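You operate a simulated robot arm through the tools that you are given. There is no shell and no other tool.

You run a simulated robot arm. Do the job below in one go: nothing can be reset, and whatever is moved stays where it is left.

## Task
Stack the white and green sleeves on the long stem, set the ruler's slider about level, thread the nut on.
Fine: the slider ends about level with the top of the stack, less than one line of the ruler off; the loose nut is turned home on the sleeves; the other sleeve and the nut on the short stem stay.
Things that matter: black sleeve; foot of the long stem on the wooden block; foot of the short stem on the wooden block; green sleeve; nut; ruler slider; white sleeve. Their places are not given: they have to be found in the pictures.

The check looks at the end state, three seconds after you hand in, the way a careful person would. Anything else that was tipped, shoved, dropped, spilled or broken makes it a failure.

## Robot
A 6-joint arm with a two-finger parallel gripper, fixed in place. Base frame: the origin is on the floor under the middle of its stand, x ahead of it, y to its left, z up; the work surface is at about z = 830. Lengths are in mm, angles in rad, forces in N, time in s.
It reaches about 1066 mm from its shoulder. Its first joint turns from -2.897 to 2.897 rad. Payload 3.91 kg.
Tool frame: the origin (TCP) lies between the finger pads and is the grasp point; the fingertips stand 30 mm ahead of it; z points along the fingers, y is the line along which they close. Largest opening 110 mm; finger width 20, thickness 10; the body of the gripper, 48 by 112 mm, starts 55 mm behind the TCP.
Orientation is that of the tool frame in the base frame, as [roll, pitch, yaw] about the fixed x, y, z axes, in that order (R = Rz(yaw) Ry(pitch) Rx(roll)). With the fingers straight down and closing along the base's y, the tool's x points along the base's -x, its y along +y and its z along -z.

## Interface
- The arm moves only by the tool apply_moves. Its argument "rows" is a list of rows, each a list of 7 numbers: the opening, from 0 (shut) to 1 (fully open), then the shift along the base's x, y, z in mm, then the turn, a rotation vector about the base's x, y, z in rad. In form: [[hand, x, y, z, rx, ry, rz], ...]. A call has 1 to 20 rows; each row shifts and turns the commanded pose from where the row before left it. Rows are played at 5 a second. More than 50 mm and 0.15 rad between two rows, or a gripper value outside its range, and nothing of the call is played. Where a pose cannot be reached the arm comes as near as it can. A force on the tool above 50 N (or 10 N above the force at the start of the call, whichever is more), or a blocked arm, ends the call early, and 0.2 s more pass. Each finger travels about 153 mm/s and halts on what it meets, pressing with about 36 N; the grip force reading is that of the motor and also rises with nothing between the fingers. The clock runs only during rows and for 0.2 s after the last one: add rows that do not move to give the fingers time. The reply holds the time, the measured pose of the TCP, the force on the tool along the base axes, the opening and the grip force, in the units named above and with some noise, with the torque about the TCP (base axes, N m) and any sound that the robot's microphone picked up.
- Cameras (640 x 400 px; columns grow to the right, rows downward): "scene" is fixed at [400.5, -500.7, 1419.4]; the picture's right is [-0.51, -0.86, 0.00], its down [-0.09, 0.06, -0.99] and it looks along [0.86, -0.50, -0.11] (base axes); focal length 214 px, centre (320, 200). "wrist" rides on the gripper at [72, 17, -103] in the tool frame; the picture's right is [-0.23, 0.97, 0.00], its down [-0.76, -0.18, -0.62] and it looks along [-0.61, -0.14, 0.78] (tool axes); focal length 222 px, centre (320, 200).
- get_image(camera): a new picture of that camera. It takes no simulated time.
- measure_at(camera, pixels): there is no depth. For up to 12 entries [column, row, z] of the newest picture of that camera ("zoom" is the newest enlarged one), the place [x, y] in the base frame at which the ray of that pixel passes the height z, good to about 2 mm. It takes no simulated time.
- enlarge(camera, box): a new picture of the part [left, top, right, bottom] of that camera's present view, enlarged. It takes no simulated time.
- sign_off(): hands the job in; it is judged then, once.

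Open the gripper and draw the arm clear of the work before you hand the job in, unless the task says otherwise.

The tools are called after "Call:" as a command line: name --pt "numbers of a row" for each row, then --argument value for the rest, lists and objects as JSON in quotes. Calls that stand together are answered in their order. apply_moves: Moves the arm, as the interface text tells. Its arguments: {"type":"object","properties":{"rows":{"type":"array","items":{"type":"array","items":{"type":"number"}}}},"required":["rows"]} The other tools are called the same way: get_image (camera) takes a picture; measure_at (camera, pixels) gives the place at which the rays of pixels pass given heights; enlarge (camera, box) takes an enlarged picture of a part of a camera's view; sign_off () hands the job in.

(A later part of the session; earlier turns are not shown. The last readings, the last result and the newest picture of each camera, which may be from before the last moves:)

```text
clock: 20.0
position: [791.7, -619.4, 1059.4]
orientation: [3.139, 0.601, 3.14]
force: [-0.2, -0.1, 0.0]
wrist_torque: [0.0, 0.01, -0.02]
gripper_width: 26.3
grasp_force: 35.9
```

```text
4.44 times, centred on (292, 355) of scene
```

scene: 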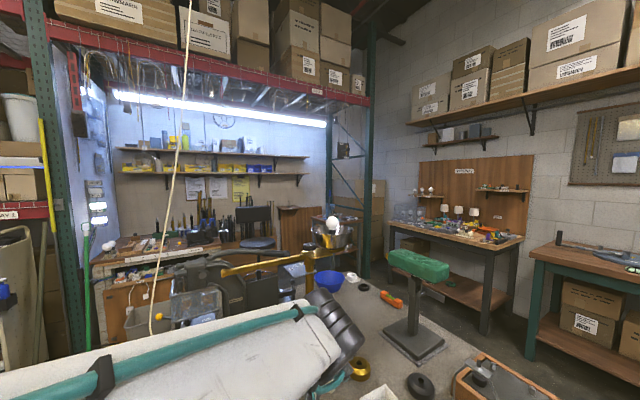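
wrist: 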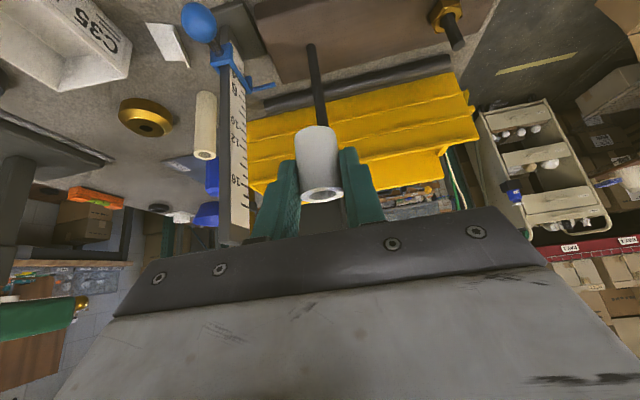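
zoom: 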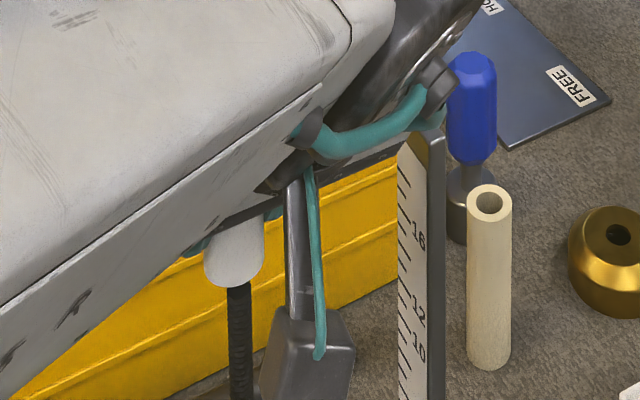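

The scene zoom shows sleeve bottom centre at col ~234 and stem at ~240 (≈2.4 mm off sideways); combining with the wrist view I correct by about (-1.8,-1.2) mm and re-check.

Call:
apply_moves --pt "0.1 -1.8 -1.2 0 0 0 0"

Call:
enlarge --camera "scene" --box '[256, 350, 320, 390]'

Call:
enlarge --camera "wrist" --box '[256, 90, 384, 170]'

```text
clock: 20.4
position: [790.2, -621.2, 1061.4]
orientation: [3.14, 0.602, 3.14]
force: [0.4, -0.4, 1.0]
wrist_torque: [-0.04, -0.01, -0.01]
gripper_width: 26.3
grasp_force: 36.2
```

```text
10.00 times, centred on (288, 370) of scene
```

zoom: 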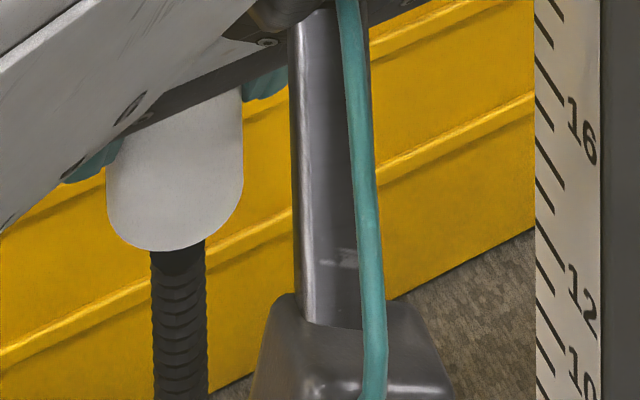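

```text
5.00 times, centred on (320, 130) of wrist
```

zoom: 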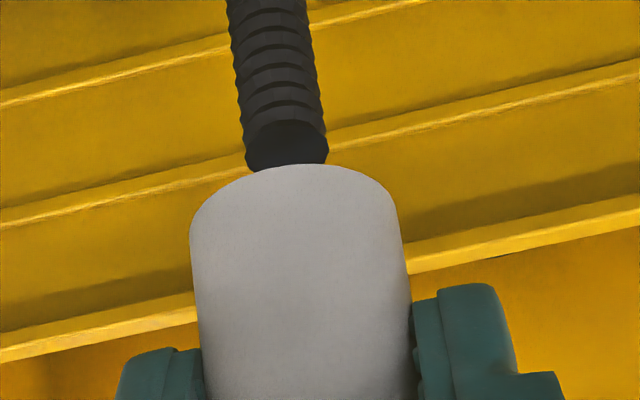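

Now the sleeve bottom (col 174) and stem (col ~176) line up in the scene 10× zoom. A final trim of (-1.2,+0.5) and I lower gently 25 mm onto the stem tip while watching force.

Call:
apply_moves --pt "0.1 -1.2 0.5 -4 0 0 0" --pt "0.1 0 0 -6 0 0 0" --pt "0.1 0 0 -6 0 0 0" --pt "0.1 0 0 -6 0 0 0" --pt "0.1 0 0 -6 0 0 0"

Call:
enlarge --camera "scene" --box '[248, 345, 328, 395]'

Call:
enlarge --camera "wrist" --box '[224, 80, 416, 200]'

```text
clock: 21.6
position: [788.4, -621.7, 1033.1]
orientation: [3.141, 0.601, 3.139]
force: [-2.2, 1.9, -0.4]
wrist_torque: [0.07, 0.07, 0.03]
gripper_width: 26.4
grasp_force: 35.9
```

```text
8.00 times, centred on (288, 370) of scene
```

zoom: 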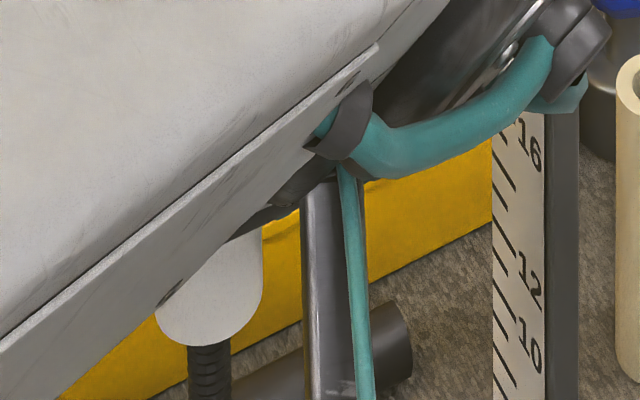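

```text
3.33 times, centred on (320, 140) of wrist
```

zoom: 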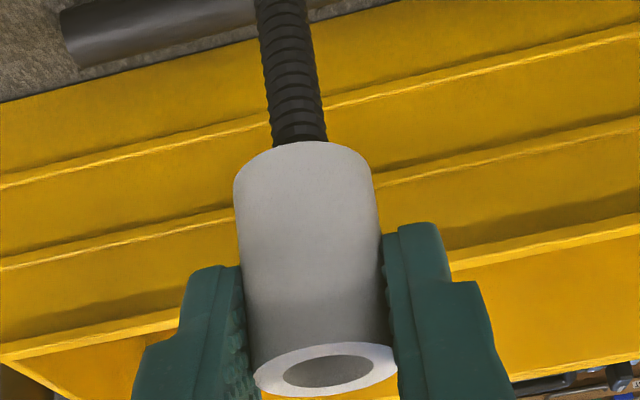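

The sleeve's hole has passed over the stem tip; a small side force (-2.2,1.9 N) says I should ease (-0.8,+0.6). I do so and keep lowering.

Call:
apply_moves --pt "0.1 -0.8 0.6 0 0 0 0" --pt "0.1 0 0 -8 0 0 0" --pt "0.1 0 0 -10 0 0 0" --pt "0.1 0 0 -12 0 0 0" --pt "0.1 0 0 -12 0 0 0" --pt "0.1 0 0 -12 0 0 0"

Call:
enlarge --camera "wrist" --box '[224, 80, 416, 200]'

```text
clock: 23.0
position: [787.0, -621.6, 978.3]
orientation: [3.141, 0.6, 3.14]
force: [0.7, 0.3, 0.0]
wrist_torque: [0.02, -0.04, 0.02]
gripper_width: 26.1
grasp_force: 36.1
```

```text
3.33 times, centred on (320, 140) of wrist
```

zoom: 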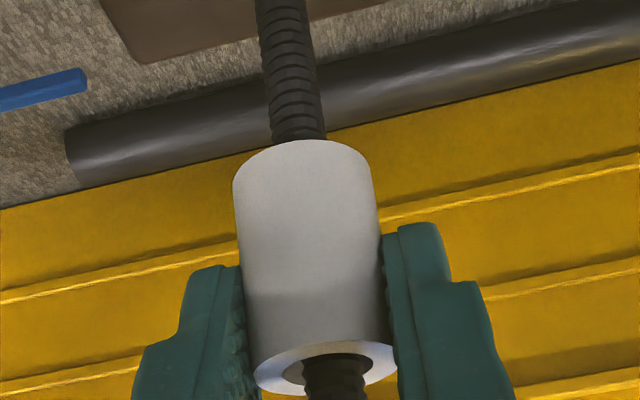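

The stem is threaded through the sleeve with near-zero force. I keep lowering toward the block, slowing at the end.

Call:
apply_moves --pt "0.1 0 0 -12 0 0 0" --pt "0.1 0 0 -12 0 0 0" --pt "0.1 0 0 -12 0 0 0" --pt "0.1 0 0 -12 0 0 0" --pt "0.1 0 0 -10 0 0 0" --pt "0.1 0 0 -8 0 0 0" --pt "0.1 0 0 -4 0 0 0"

Call:
enlarge --camera "wrist" --box '[224, 80, 416, 200]'

```text
clock: 24.6
position: [785.7, -621.3, 910.2]
orientation: [-3.14, 0.603, 3.139]
force: [-27.9, -0.8, 15.6]
wrist_torque: [0.01, -2.11, 0.05]
gripper_width: 26.3
grasp_force: 36.3
```

```text
3.33 times, centred on (320, 140) of wrist
```

zoom: 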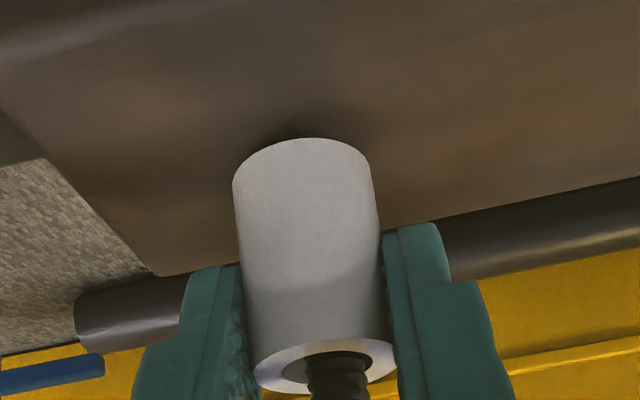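

At TCP z=910 a reaction of (-28,·,+16) N with torque -2.1 Nm appeared: the stem's upper part is touching the gripper body, not the sleeve on the block. I look closer before reacting.

Call:
enlarge --camera "wrist" --box '[280, 100, 360, 150]'

Call:
enlarge --camera "wrist" --box '[272, 160, 368, 220]'

Call:
get_image --camera "scene"

```text
8.00 times, centred on (320, 125) of wrist
```

zoom: 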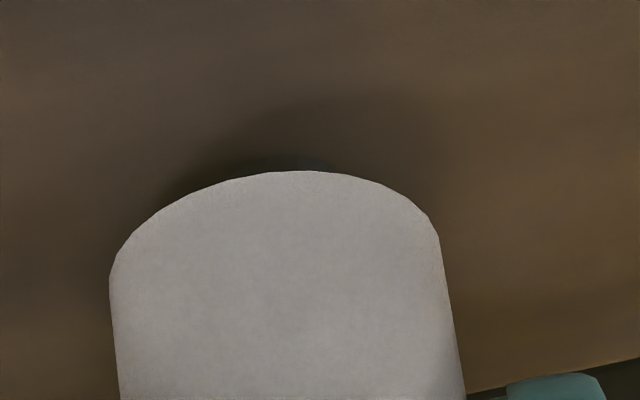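

```text
6.67 times, centred on (320, 190) of wrist
```

zoom: 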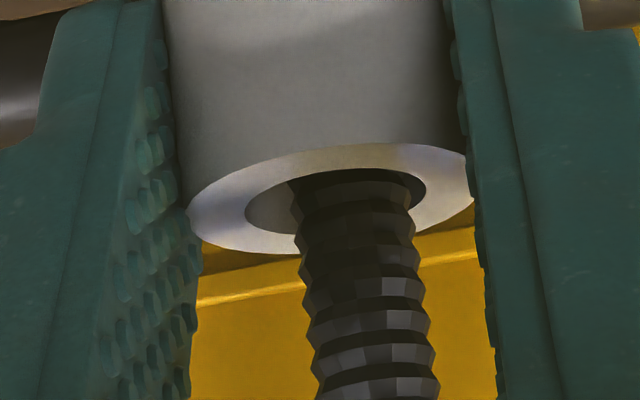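

```text
taken
```

scene: 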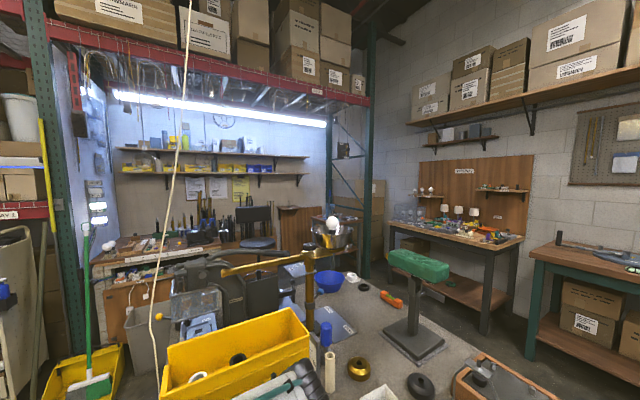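

The stem sits in the hole near its far/right wall and the sleeve bottom is only ~7 mm above the block. I relieve the side force with (-1.2,+1.0) mm and check.

Call:
apply_moves --pt "0.1 -1.2 1.0 0 0 0 0" --pt "0.1 0 0 0 0 0 0"

Call:
enlarge --camera "wrist" --box '[272, 160, 368, 220]'

```text
clock: 25.2
position: [785.6, -619.1, 908.7]
orientation: [3.141, 0.6, 3.139]
force: [-18.0, -7.3, 4.6]
wrist_torque: [0.56, -1.32, -0.04]
gripper_width: 26.2
grasp_force: 35.6
```

```text
6.67 times, centred on (320, 190) of wrist
```

zoom: 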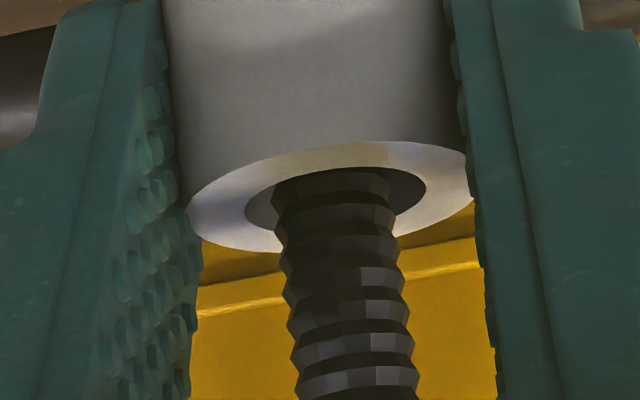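

The stem is now centred sideways in the hole. I open the fingers to let the sleeve settle the last millimetres onto the block, then withdraw straight back (-x).

Call:
apply_moves --pt "0.3 0 0 0 0 0 0" --pt "0.42 0 0 0 0 0 0" --pt "0.42 0 0 0 0 0 0" --pt "0.42 -5 0 0 0 0 0" --pt "0.42 -10 0 0 0 0 0" --pt "0.42 -20 0 0 0 0 0" --pt "0.42 -25 0 10 0 0 0" --pt "0.42 0 0 0 0 0 0"

Call:
get_image --camera "wrist"

Call:
enlarge --camera "wrist" --box '[200, 80, 392, 200]'

```text
clock: 27.0
position: [724.6, -619.1, 918.7]
orientation: [3.14, 0.602, 3.141]
force: [-0.3, -0.3, 0.0]
wrist_torque: [0.02, -0.02, 0.0]
gripper_width: 46.1
grasp_force: 0.1
```

```text
taken
```

wrist: 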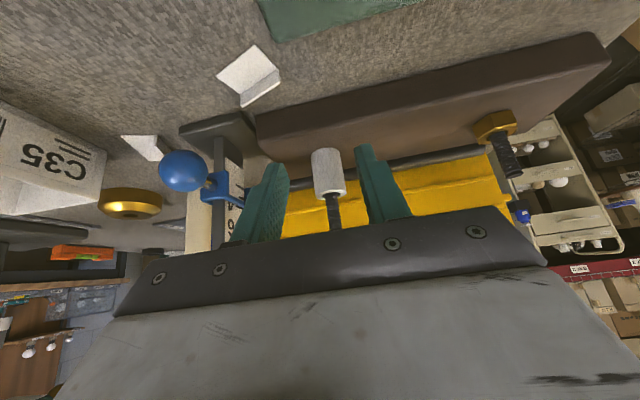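

```text
3.33 times, centred on (296, 140) of wrist
```

zoom: 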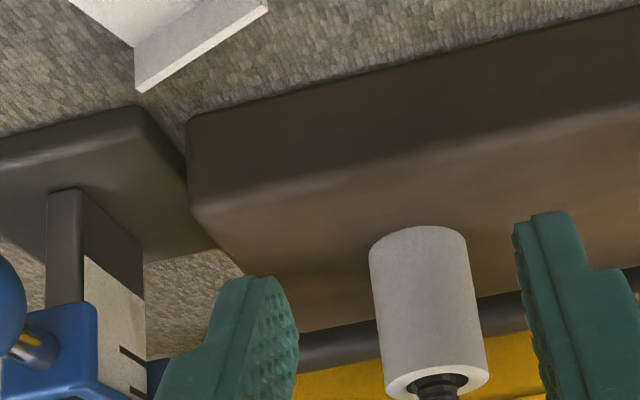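

White sleeve is seated on the block (top ≈ z 894). I measure the ruler's foot corners at zoom (48,192),(82,190) to know how close it stands to the stem, and the sleeve top.

Call:
measure_at --camera "zoom" --pixels '[[48, 192, 838], [82, 190, 838], [82, 190, 838], [48, 192, 838], [145, 260, 838], [145, 260, 845], [437, 370, 892], [437, 370, 894], [437, 370, 894], [437, 370, 896], [195, 205, 850], [195, 205, 855]]'

Call:
enlarge --camera "wrist" --box '[170, 110, 330, 210]'

Call:
get_image --camera "scene"

Call:
enlarge --camera "scene" --box '[240, 310, 384, 400]'

```text
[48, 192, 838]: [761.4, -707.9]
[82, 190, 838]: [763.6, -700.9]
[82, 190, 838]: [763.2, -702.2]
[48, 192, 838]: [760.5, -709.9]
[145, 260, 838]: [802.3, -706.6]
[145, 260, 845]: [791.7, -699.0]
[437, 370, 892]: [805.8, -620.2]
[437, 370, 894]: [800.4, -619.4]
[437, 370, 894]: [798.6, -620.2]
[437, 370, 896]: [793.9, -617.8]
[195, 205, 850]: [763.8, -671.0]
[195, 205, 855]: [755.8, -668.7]
```

```text
4.00 times, centred on (250, 160) of wrist
```

zoom: 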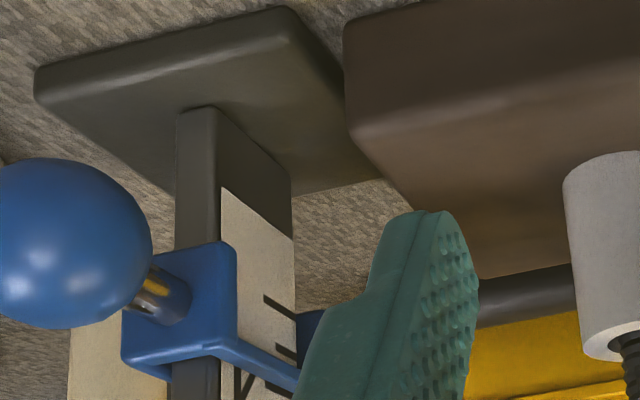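

```text
taken
```

scene: 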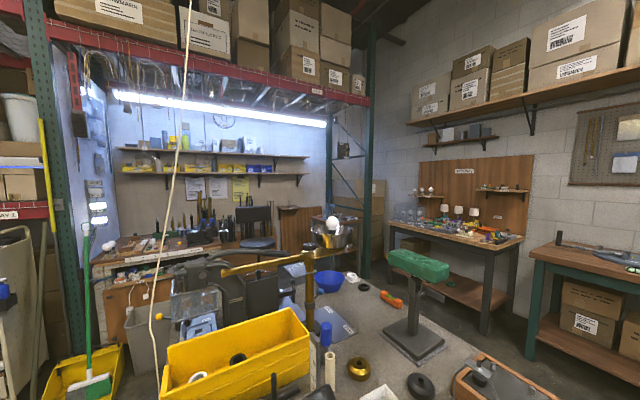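

```text
4.44 times, centred on (312, 355) of scene
```

zoom: 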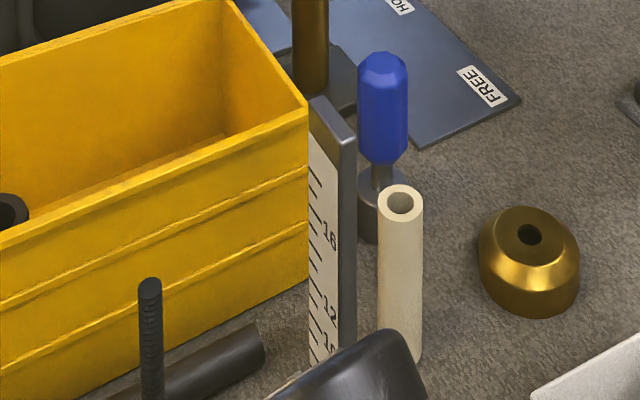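

The ruler's near face is ~80 mm from the stem, leaving room for a vertical gripper. I go back for the green sleeve, straightening the gripper to vertical on the way, to a pre-grasp at (454,-509,965).

Call:
apply_moves --pt "0.455 -20 5 30 0 0 0" --pt "0.455 -30 10 30 0 0.15 0" --pt "0.455 -35 15 20 0 0.15 0" --pt "0.455 -40 18 0 0 0.15 0" --pt "0.455 -40 18 0 0 0.15 0" --pt "0.455 -40 18 0 0 0 0" --pt "0.455 -40 16 -10 0 0 0" --pt "0.455 -27.7 10.5 -23 0 0 0" --pt "0.455 0 0 0 0 0 0" --pt "0.455 0 0 0 0 0 0"

Call:
get_image --camera "wrist"

Call:
enlarge --camera "wrist" --box '[256, 90, 384, 170]'

```text
clock: 29.2
position: [453.3, -509.5, 963.4]
orientation: [-3.141, -0.001, 3.14]
force: [0.3, -0.4, 0.6]
wrist_torque: [0.02, -0.01, -0.01]
gripper_width: 49.8
grasp_force: 0.1
```

```text
taken
```

wrist: 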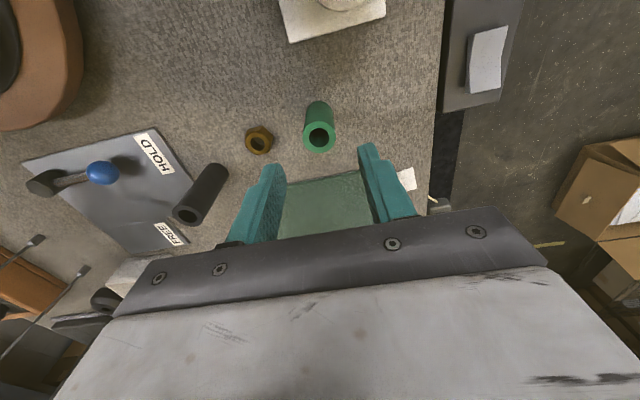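

```text
5.00 times, centred on (320, 130) of wrist
```

zoom: 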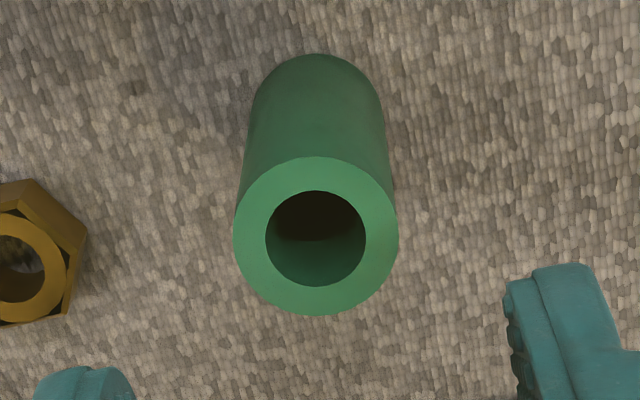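

Green's top ring centre at px (319.2,137.2) gives an offset of about (+0.3,-0.8) mm from the gripper axis. I correct and descend to z≈884.

Call:
apply_moves --pt "0.455 0.3 -0.8 -25 0 0 0" --pt "0.455 0 0 -25 0 0 0" --pt "0.455 0 0 -20 0 0 0" --pt "0.455 0 0 -10 0 0 0" --pt "0.455 0 0 0 0 0 0" --pt "0.455 0 0 0 0 0 0"

Call:
enlarge --camera "wrist" --box '[240, 110, 400, 210]'

```text
clock: 30.6
position: [453.1, -510.1, 885.1]
orientation: [-3.141, 0.0, 3.139]
force: [0.8, 0.1, -0.1]
wrist_torque: [0.0, 0.0, -0.02]
gripper_width: 50.2
grasp_force: 0.0
```

```text
4.00 times, centred on (320, 160) of wrist
```

zoom: 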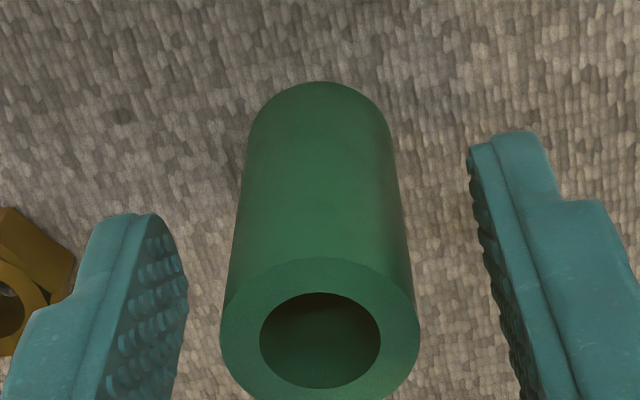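

The sleeve is centred between the pads (ring centre px (320,192.8)). I close the gripper gently and check.

Call:
apply_moves --pt "0.36 0 0 0 0 0 0" --pt "0.31 0 0 0 0 0 0" --pt "0.28 0 0 0 0 0 0" --pt "0.26 0 0 0 0 0 0" --pt "0.2 0 0 0 0 0 0" --pt "0.05 0 0 0 0 0 0" --pt "0.05 0 0 0 0 0 0"

Call:
enlarge --camera "wrist" --box '[240, 110, 400, 210]'

```text
clock: 32.2
position: [454.4, -510.1, 885.1]
orientation: [3.14, 0.0, 3.139]
force: [-1.0, 0.8, 0.0]
wrist_torque: [-0.03, -0.03, -0.05]
gripper_width: 26.5
grasp_force: 36.2
```

```text
4.00 times, centred on (320, 160) of wrist
```

zoom: 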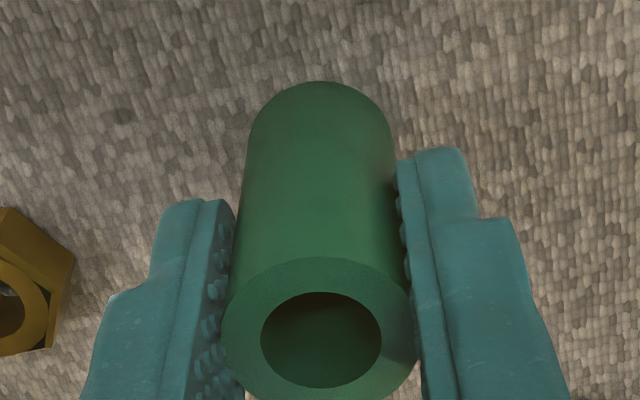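

Green is gripped (26.5 mm, 36 N). I lift quickly and carry it over the long stem, keeping its bottom above the stem top.

Call:
apply_moves --pt "0.05 0 0 15 0 0 0" --pt "0.05 0 0 45 0 0 0" --pt "0.05 0 0 48 0 0 0" --pt "0.05 10 -3 45 0 0 0" --pt "0.05 38 -12 25 0 0 0" --pt "0.05 44 -14 13 0 0 0" --pt "0.05 46 -15 0 0 0 0" --pt "0.05 46 -15 0 0 0 0" --pt "0.05 46 -15 0 0 0 0" --pt "0.05 46 -15 0 0 0 0" --pt "0.05 44 -14 0 0 0 0" --pt "0.05 22.7 -7.7 0 0 0 0"

Call:
enlarge --camera "scene" --box '[232, 330, 328, 390]'

Call:
enlarge --camera "wrist" --box '[240, 100, 400, 200]'

```text
clock: 34.8
position: [795.7, -621.8, 1076.8]
orientation: [-3.142, 0.001, 3.141]
force: [-0.4, 0.9, 0.7]
wrist_torque: [-0.02, 0.0, 0.01]
gripper_width: 26.5
grasp_force: 36.2
```

```text
6.67 times, centred on (280, 360) of scene
```

zoom: 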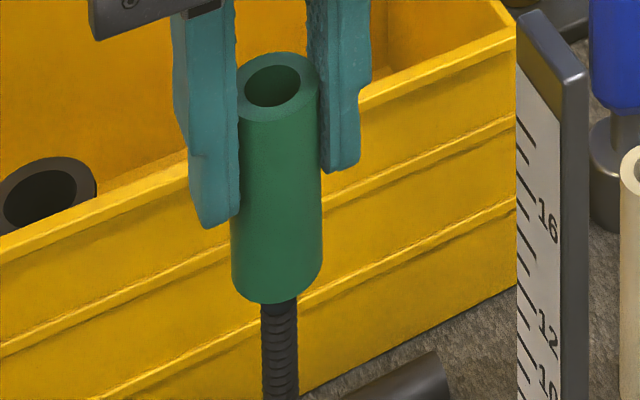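

```text
4.00 times, centred on (320, 150) of wrist
```

zoom: 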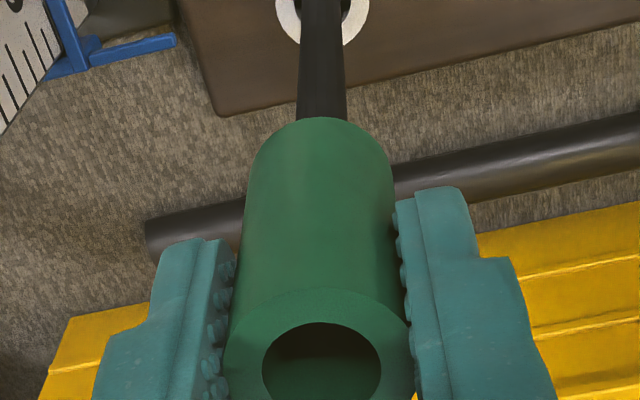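

The scene zoom shows the sleeve bottom (col 277) over the stem (col ~279) almost aligned. I trim by (-0.7,+0.5) and lower gently past the stem tip.

Call:
apply_moves --pt "0.05 -0.7 0.5 -4 0 0 0" --pt "0.05 0 0 -6 0 0 0" --pt "0.05 0 0 -6 0 0 0" --pt "0.05 0 0 -5 0 0 0"

Call:
enlarge --camera "scene" --box '[232, 330, 328, 390]'

Call:
enlarge --camera "wrist" --box '[240, 100, 400, 200]'

```text
clock: 35.8
position: [797.1, -620.5, 1055.9]
orientation: [3.141, 0.001, 3.141]
force: [-0.3, -0.5, -0.7]
wrist_torque: [-0.02, -0.01, -0.04]
gripper_width: 26.8
grasp_force: 36.1
```

```text
6.67 times, centred on (280, 360) of scene
```

zoom: 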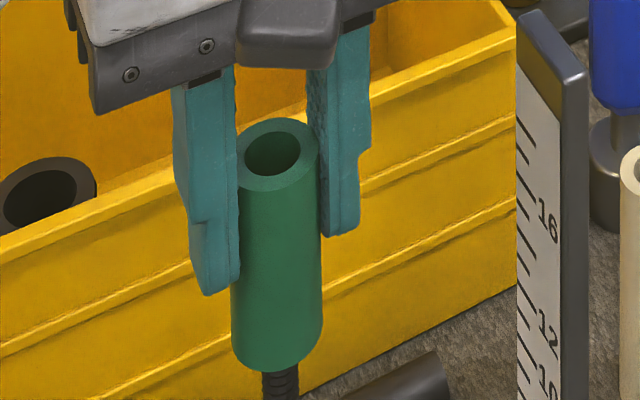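

```text
4.00 times, centred on (320, 150) of wrist
```

zoom: 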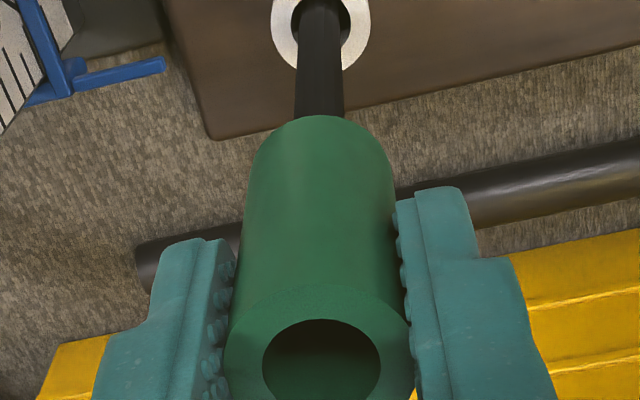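

No force at z≈1056 with the sleeve's bottom already below the stem tip height, so the stem is in the bore. I continue lowering.

Call:
apply_moves --pt "0.05 0 0 -8 0 0 0" --pt "0.05 0 0 -12 0 0 0" --pt "0.05 0 0 -15 0 0 0" --pt "0.05 0 0 -15 0 0 0"

Call:
enlarge --camera "wrist" --box '[240, 100, 400, 200]'

Call:
enlarge --camera "scene" --box '[232, 340, 328, 400]'

```text
clock: 36.8
position: [794.9, -620.4, 1006.6]
orientation: [-3.141, 0.001, 3.14]
force: [-0.2, 0.6, 0.1]
wrist_torque: [0.01, 0.0, -0.02]
gripper_width: 26.9
grasp_force: 36.5
```

```text
4.00 times, centred on (320, 150) of wrist
```

zoom: 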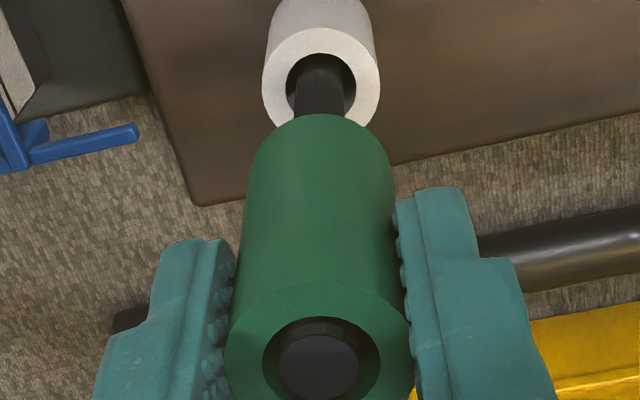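

```text
6.67 times, centred on (280, 370) of scene
```

zoom: 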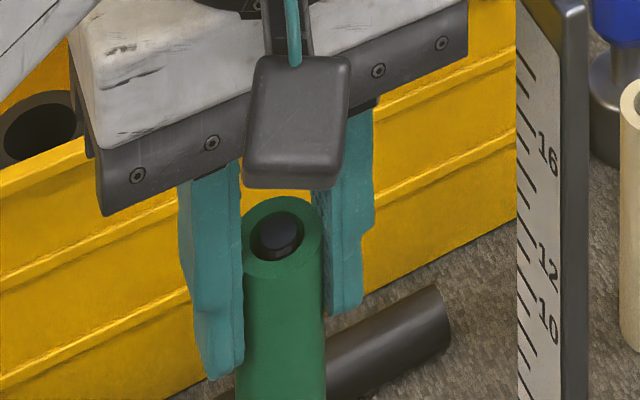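

The stem tip now appears centred in the green bore. I keep lowering, slowing for the seat on the white sleeve.

Call:
apply_moves --pt "0.05 0 0 -12 0 0 0" --pt "0.05 0 0 -12 0 0 0" --pt "0.05 0 0 -10 0 0 0" --pt "0.05 0 0 -6 0 0 0" --pt "0.05 0 0 -3 0 0 0"

Call:
enlarge --camera "wrist" --box '[240, 100, 400, 200]'

Call:
enlarge --camera "wrist" --box '[280, 110, 360, 160]'

```text
clock: 38.0
position: [795.1, -619.8, 964.4]
orientation: [3.141, 0.0, 3.139]
force: [-1.1, 0.2, 0.2]
wrist_torque: [0.01, 0.0, 0.0]
gripper_width: 26.7
grasp_force: 36.4
```

```text
4.00 times, centred on (320, 150) of wrist
```

zoom: 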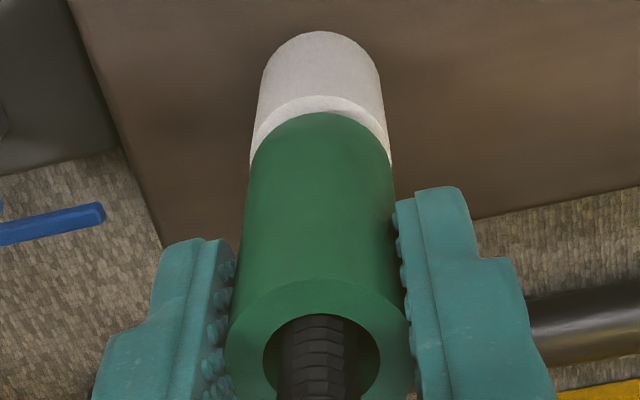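

```text
8.00 times, centred on (320, 135) of wrist
```

zoom: 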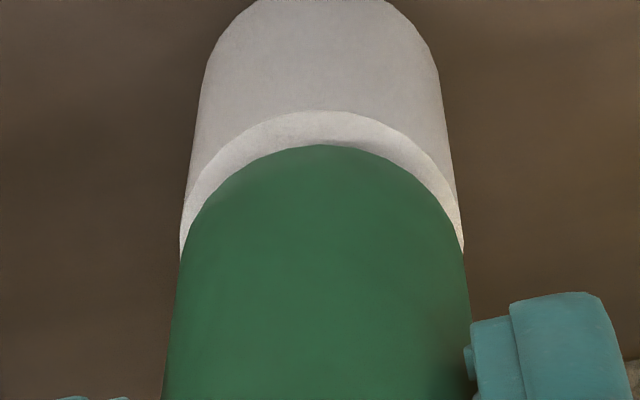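

A gap of several mm remains between green and white. I lower in small steps, watching the force.

Call:
apply_moves --pt "0.05 0 0 -2 0 0 0" --pt "0.05 0 0 -2 0 0 0" --pt "0.05 0 0 -2 0 0 0" --pt "0.05 0 0 0 0 0 0"

Call:
enlarge --camera "wrist" --box '[280, 110, 360, 160]'

```text
clock: 39.0
position: [797.3, -620.2, 958.4]
orientation: [-3.138, 0.004, 3.141]
force: [-0.1, 1.9, 23.7]
wrist_torque: [0.31, 0.05, 0.01]
gripper_width: 26.7
grasp_force: 35.9
```

```text
8.00 times, centred on (320, 135) of wrist
```

zoom: 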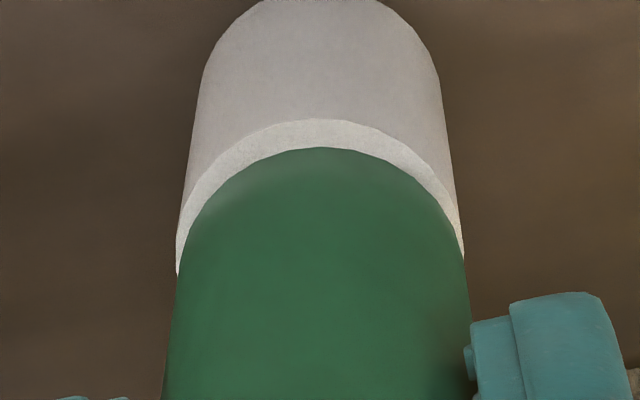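

A vertical contact force of 24 N appeared at z≈958. I look from the scene camera to see whether green rests on white or the stem touches the gripper.

Call:
enlarge --camera "scene" --box '[232, 340, 328, 400]'

Call:
enlarge --camera "wrist" --box '[272, 160, 368, 220]'

Call:
enlarge --camera "wrist" --box '[240, 90, 400, 190]'

```text
6.67 times, centred on (280, 370) of scene
```

zoom: 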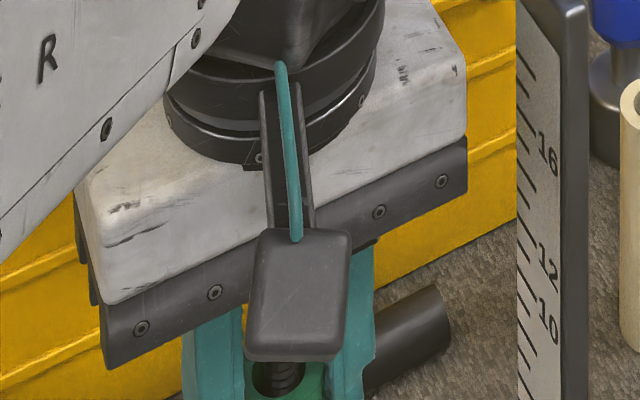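

```text
6.67 times, centred on (320, 190) of wrist
```

zoom: 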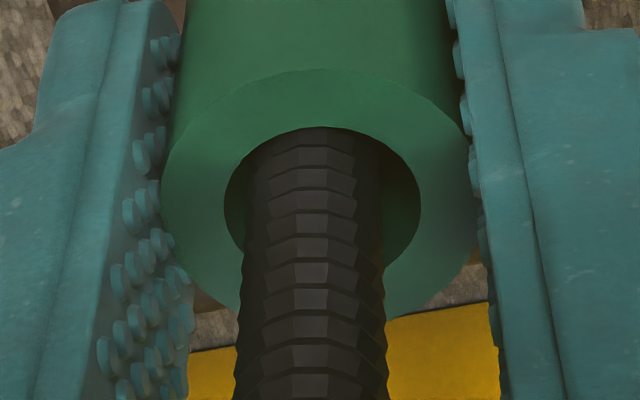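

```text
4.00 times, centred on (320, 140) of wrist
```

zoom: 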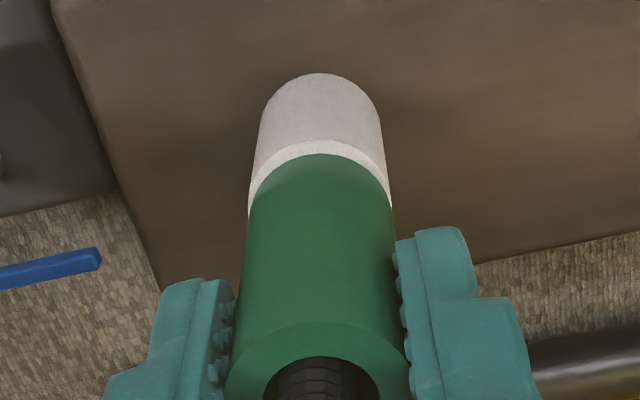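

Nothing shows an obstruction other than the seat. I ease up 2 mm to unload, then open the fingers to let green settle.

Call:
apply_moves --pt "0.05 0 0 2 0 0 0" --pt "0.05 0 0 0 0 0 0" --pt "0.3 0 0 0 0 0 0" --pt "0.42 0 0 0 0 0 0" --pt "0.42 0 0 0 0 0 0"

Call:
enlarge --camera "wrist" --box '[240, 90, 400, 190]'

Call:
enlarge --camera "wrist" --box '[280, 110, 360, 160]'

```text
clock: 40.2
position: [796.5, -618.7, 957.8]
orientation: [-3.141, -0.001, 3.139]
force: [0.3, -0.4, 0.1]
wrist_torque: [0.0, 0.01, 0.02]
gripper_width: 46.0
grasp_force: 0.0
```

```text
4.00 times, centred on (320, 140) of wrist
```

zoom: 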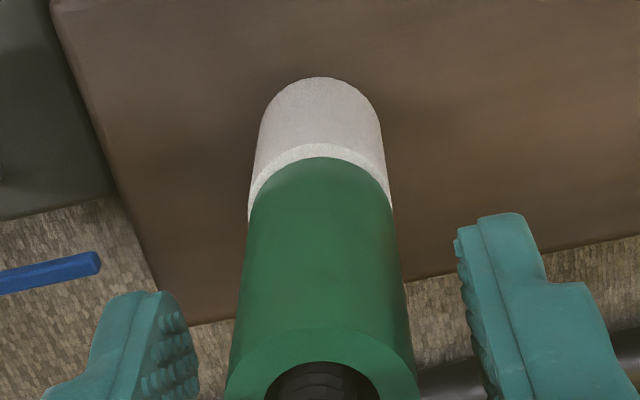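

```text
8.00 times, centred on (320, 135) of wrist
```

zoom: 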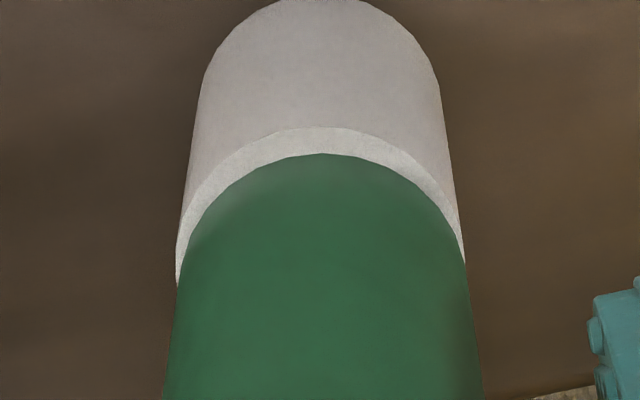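

The picture between white and green did not change on release, so green is seated (white just sits ~3 mm toward the robot). I raise straight up and back off to view the stack from the side.

Call:
apply_moves --pt "0.42 0 0 20 0 0 0" --pt "0.42 0 0 35 0 0 0" --pt "0.42 0 0 40 0 0 0" --pt "0.42 -30 0 15 0 0 0" --pt "0.42 -40 0 0 0 -0.15 0" --pt "0.42 -40 0 -20 0 -0.15 0" --pt "0.42 -40 0 -20 0 -0.15 0" --pt "0.42 -20 0 -30 0 -0.15 0" --pt "0.42 0 0 0 0 0 0" --pt "0.42 0 0 0 0 0 0"

Call:
get_image --camera "wrist"

Call:
enlarge --camera "scene" --box '[240, 330, 352, 400]'

```text
clock: 42.4
position: [626.2, -621.7, 998.6]
orientation: [-3.141, 0.599, 3.141]
force: [-0.8, 0.1, 0.3]
wrist_torque: [0.0, -0.04, 0.0]
gripper_width: 46.2
grasp_force: 0.1
```

```text
taken
```

wrist: 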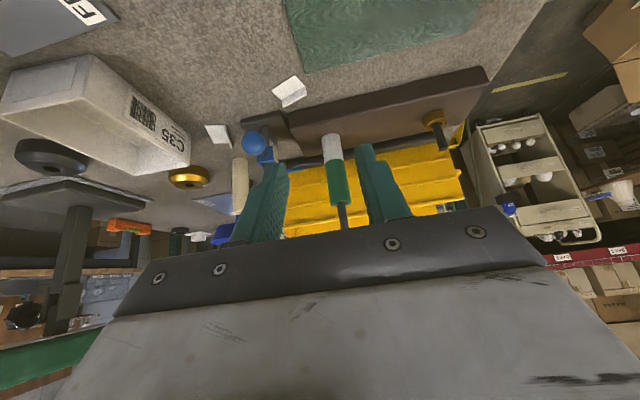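

```text
5.71 times, centred on (296, 365) of scene
```

zoom: 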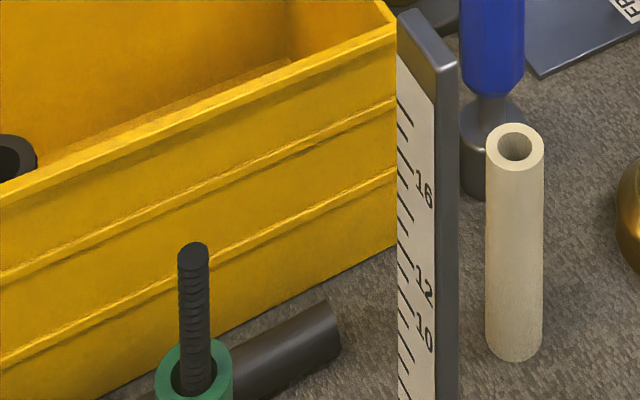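

The stack stands correctly with ~45 mm of stem above green. Next is the loose nut at about (463.5,-579): I return to vertical above it and look closely.

Call:
apply_moves --pt "0.42 -30 5 20 0 0.15 0" --pt "0.42 -40 10 0 0 0.15 0" --pt "0.42 -40 10 0 0 0.15 0" --pt "0.42 -40 10 0 0 0.15 0" --pt "0.42 -15 5 -20 0 0 0" --pt "0.42 0 2 -35 0 0 0" --pt "0.42 0 0 0 0 0 0" --pt "0.42 0 0 0 0 0 0"

Call:
get_image --camera "wrist"

Call:
enlarge --camera "wrist" --box '[272, 80, 352, 130]'

```text
clock: 44.2
position: [461.6, -578.2, 963.1]
orientation: [3.14, 0.0, 3.139]
force: [0.1, 0.4, -0.1]
wrist_torque: [0.01, -0.02, 0.05]
gripper_width: 46.3
grasp_force: 0.0
```

```text
taken
```

wrist: 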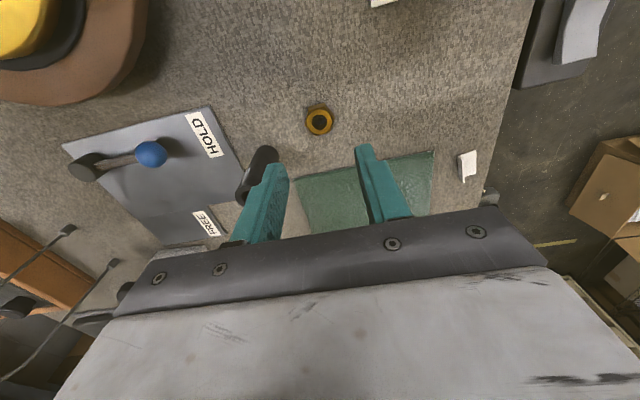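

```text
8.00 times, centred on (312, 105) of wrist
```

zoom: 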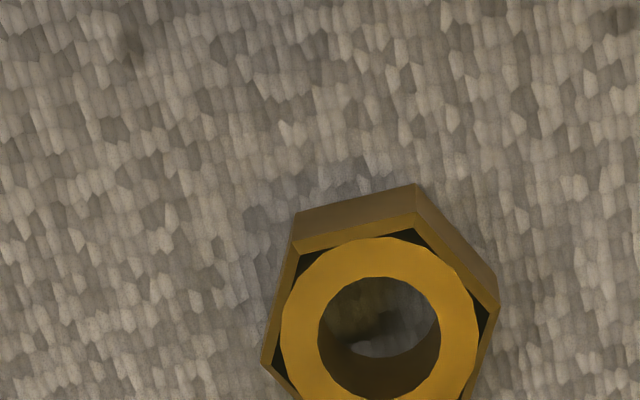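

I re-centre the enlargement on the nut (px (320,121)).

Call:
enlarge --camera "wrist" --box '[288, 101, 352, 141]'

Call:
measure_at --camera "zoom" --pixels '[[320, 200, 845], [320, 200, 845]]'

```text
10.00 times, centred on (320, 121) of wrist
```

zoom: 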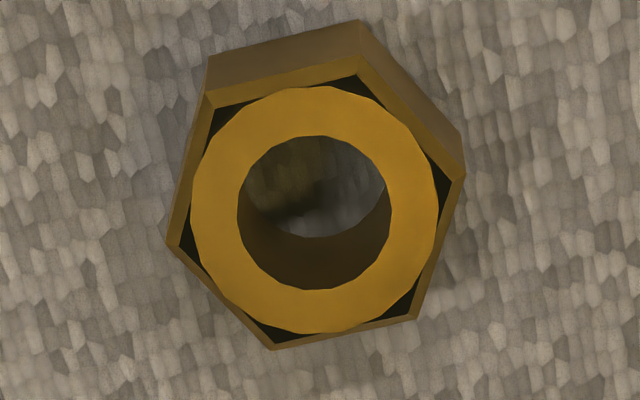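

```text
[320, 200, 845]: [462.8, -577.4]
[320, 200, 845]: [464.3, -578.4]
```

The nut is ~25.4 mm across flats, ~11 mm tall, bore ~15 mm, with edges at about ±30° and 90°; it lies ~(+3.8,-1.3) mm from the gripper axis. I turn the gripper +29° to match flats, shift and descend partway.

Call:
apply_moves --pt "0.42 1.0 -0.3 -5 0 0 0.13" --pt "0.42 1.0 -0.4 -10 0 0 0.13" --pt "0.42 1.0 -0.3 -15 0 0 0.13" --pt "0.42 0.8 -0.3 -15 0 0 0.116" --pt "0.42 0 0 -15 0 0 0" --pt "0.42 0 0 0 0 0 0" --pt "0.42 0 0 0 0 0 0"

Call:
get_image --camera "wrist"

Call:
enlarge --camera "wrist" --box '[272, 110, 368, 170]'

```text
clock: 45.8
position: [464.8, -580.4, 903.7]
orientation: [3.141, -0.002, -2.637]
force: [-0.1, -0.3, 0.0]
wrist_torque: [0.04, -0.03, 0.0]
gripper_width: 46.1
grasp_force: 0.0
```

```text
taken
```

wrist: 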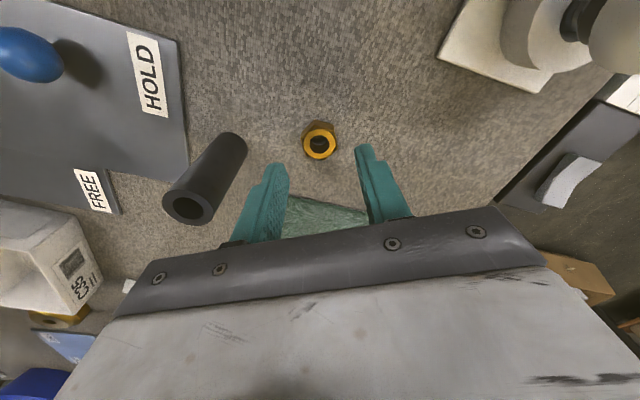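

```text
6.67 times, centred on (320, 140) of wrist
```

zoom: 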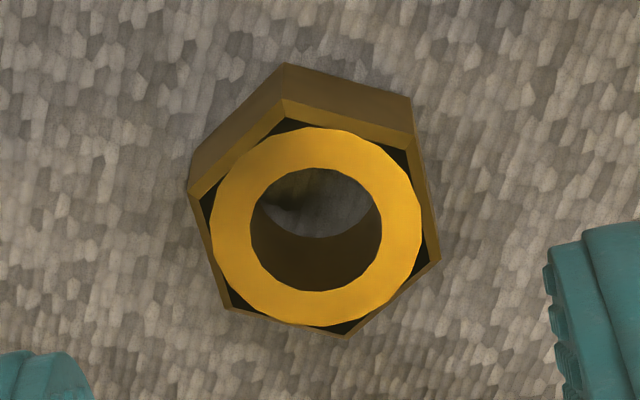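

The nut is aligned to the pads within ~2° and ~0.5 mm. I make a tiny shift and descend so the fingertips reach z≈832.5, then check before closing.

Call:
apply_moves --pt "0.42 0.4 -0.35 -15 0 0 0" --pt "0.42 0 0 -15 0 0 0" --pt "0.42 0 0 -7 0 0 0" --pt "0.42 0 0 -4 0 0 0" --pt "0.42 0 0 0 0 0 0" --pt "0.42 0 0 0 0 0 0"

Call:
enlarge --camera "wrist" --box '[256, 130, 384, 210]'

```text
clock: 47.2
position: [465.0, -579.5, 861.7]
orientation: [-3.141, 0.001, -2.635]
force: [0.0, 0.2, 0.1]
wrist_torque: [-0.04, 0.05, 0.02]
gripper_width: 46.2
grasp_force: 0.1
```

```text
5.00 times, centred on (320, 170) of wrist
```

zoom: 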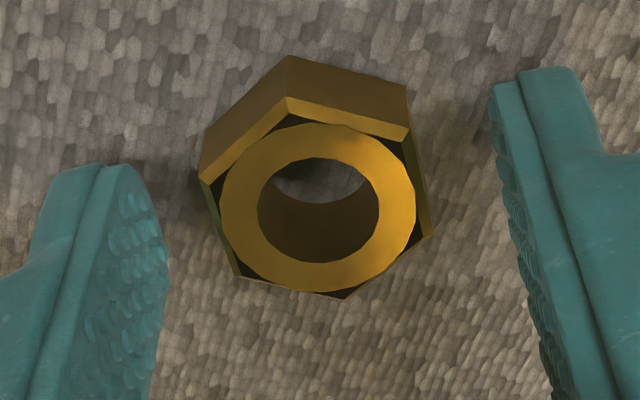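

The nut sits centred between the tips. I close on its flats gently.

Call:
apply_moves --pt "0.34 0 0 0 0 0 0" --pt "0.28 0 0 0 0 0 0" --pt "0.26 0 0 0 0 0 0" --pt "0.24 0 0 0 0 0 0" --pt "0.2 0 0 0 0 0 0" --pt "0.05 0 0 0 0 0 0" --pt "0.05 0 0 0 0 0 0"

Call:
enlarge --camera "wrist" --box '[256, 130, 384, 210]'

```text
clock: 48.8
position: [465.3, -580.4, 861.8]
orientation: [3.141, -0.002, -2.637]
force: [-0.4, 0.0, 1.1]
wrist_torque: [0.05, 0.03, 0.0]
gripper_width: 25.9
grasp_force: 36.5
```

```text
5.00 times, centred on (320, 170) of wrist
```

zoom: 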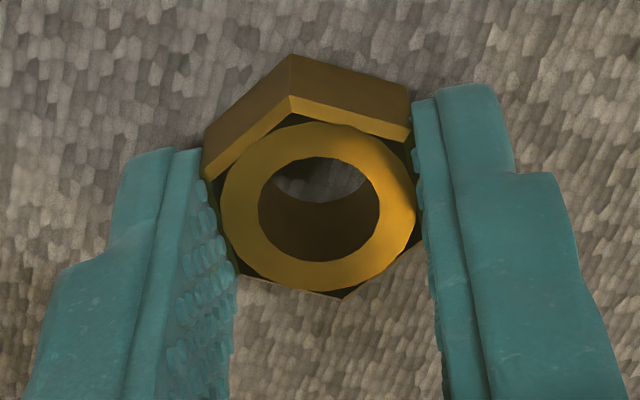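

The nut is gripped (25.9 mm). I lift it and carry it over the stem, nut bottom ~10 mm above the stem top.

Call:
apply_moves --pt "0.05 0 0 12 0 0 0" --pt "0.05 0 0 40 0 0 0" --pt "0.05 0 0 45 0 0 0" --pt "0.05 10 -1 45 0 0 0" --pt "0.05 35 -4 30 0 0 0" --pt "0.05 44 -5 13 0 0 0" --pt "0.05 46 -6 0 0 0 0" --pt "0.05 46 -6 0 0 0 0" --pt "0.05 46 -6 0 0 0 0" --pt "0.05 46 -6 0 0 0 0" --pt "0.05 40 -4.4 0 0 0 0" --pt "0.05 18 -2 0 0 0 0"

Call:
enlarge --camera "wrist" --box '[256, 130, 384, 210]'

Call:
enlarge --camera "scene" --box '[232, 335, 328, 395]'

```text
clock: 51.4
position: [797.5, -619.1, 1047.0]
orientation: [-3.141, 0.0, -2.637]
force: [-1.4, -0.1, 0.6]
wrist_torque: [-0.03, 0.01, 0.0]
gripper_width: 25.7
grasp_force: 36.3
```

```text
5.00 times, centred on (320, 170) of wrist
```

zoom: 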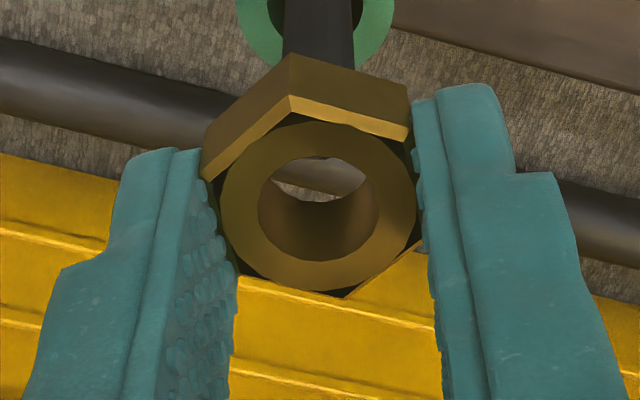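

```text
6.67 times, centred on (280, 365) of scene
```

zoom: 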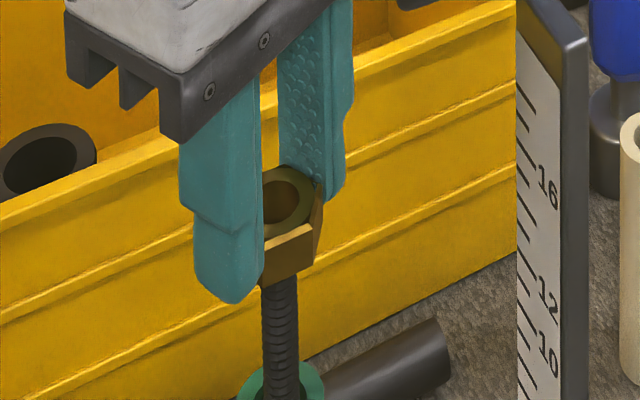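

The wrist view shows stem and nut bore laterally aligned (both at col ~318). I enlarge the scene view on the nut for the other direction.

Call:
enlarge --camera "scene" --box '[258, 355, 298, 380]'

Call:
enlarge --camera "wrist" --box '[288, 110, 352, 150]'

```text
16.00 times, centred on (278, 368) of scene
```

zoom: 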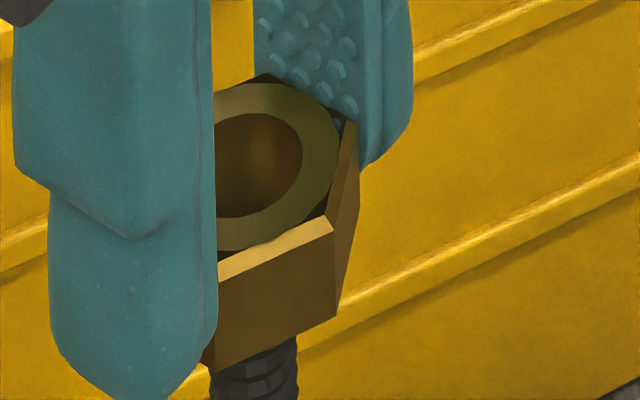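

```text
10.00 times, centred on (320, 130) of wrist
```

zoom: 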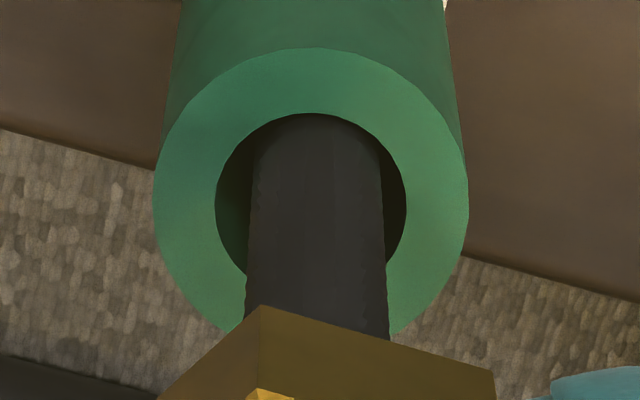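

Nut bore and stem line up in both views (within ~0.5 mm). I lower gently to touch the stem tip and watch force.

Call:
apply_moves --pt "0.05 0 0 -4 0 0 0" --pt "0.05 0 0 -3 0 0 0" --pt "0.05 0 0 -2 0 0 0" --pt "0.05 0 0 -2 0 0 0"

Call:
enlarge --camera "scene" --box '[258, 360, 298, 385]'

Call:
enlarge --camera "wrist" --box '[272, 120, 368, 180]'

```text
clock: 52.4
position: [796.9, -620.1, 1036.4]
orientation: [3.14, -0.001, -2.638]
force: [-0.1, 0.6, 0.1]
wrist_torque: [0.02, -0.02, 0.03]
gripper_width: 25.9
grasp_force: 35.9
```

```text
16.00 times, centred on (278, 372) of scene
```

zoom: 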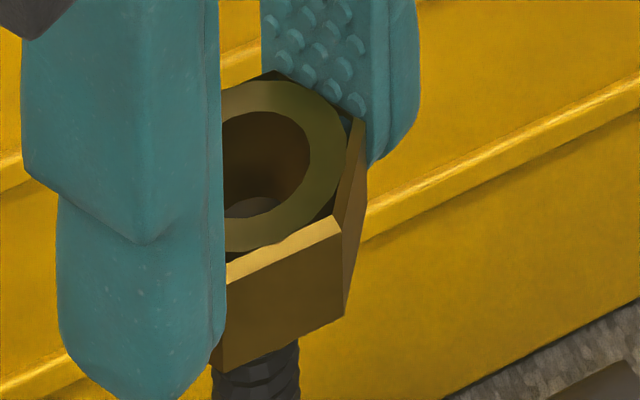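

```text
6.67 times, centred on (320, 150) of wrist
```

zoom: 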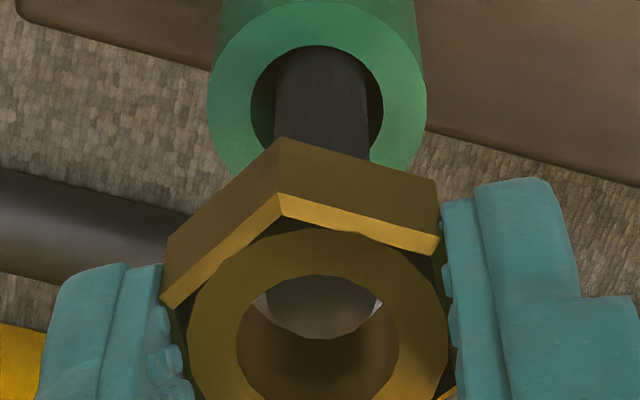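

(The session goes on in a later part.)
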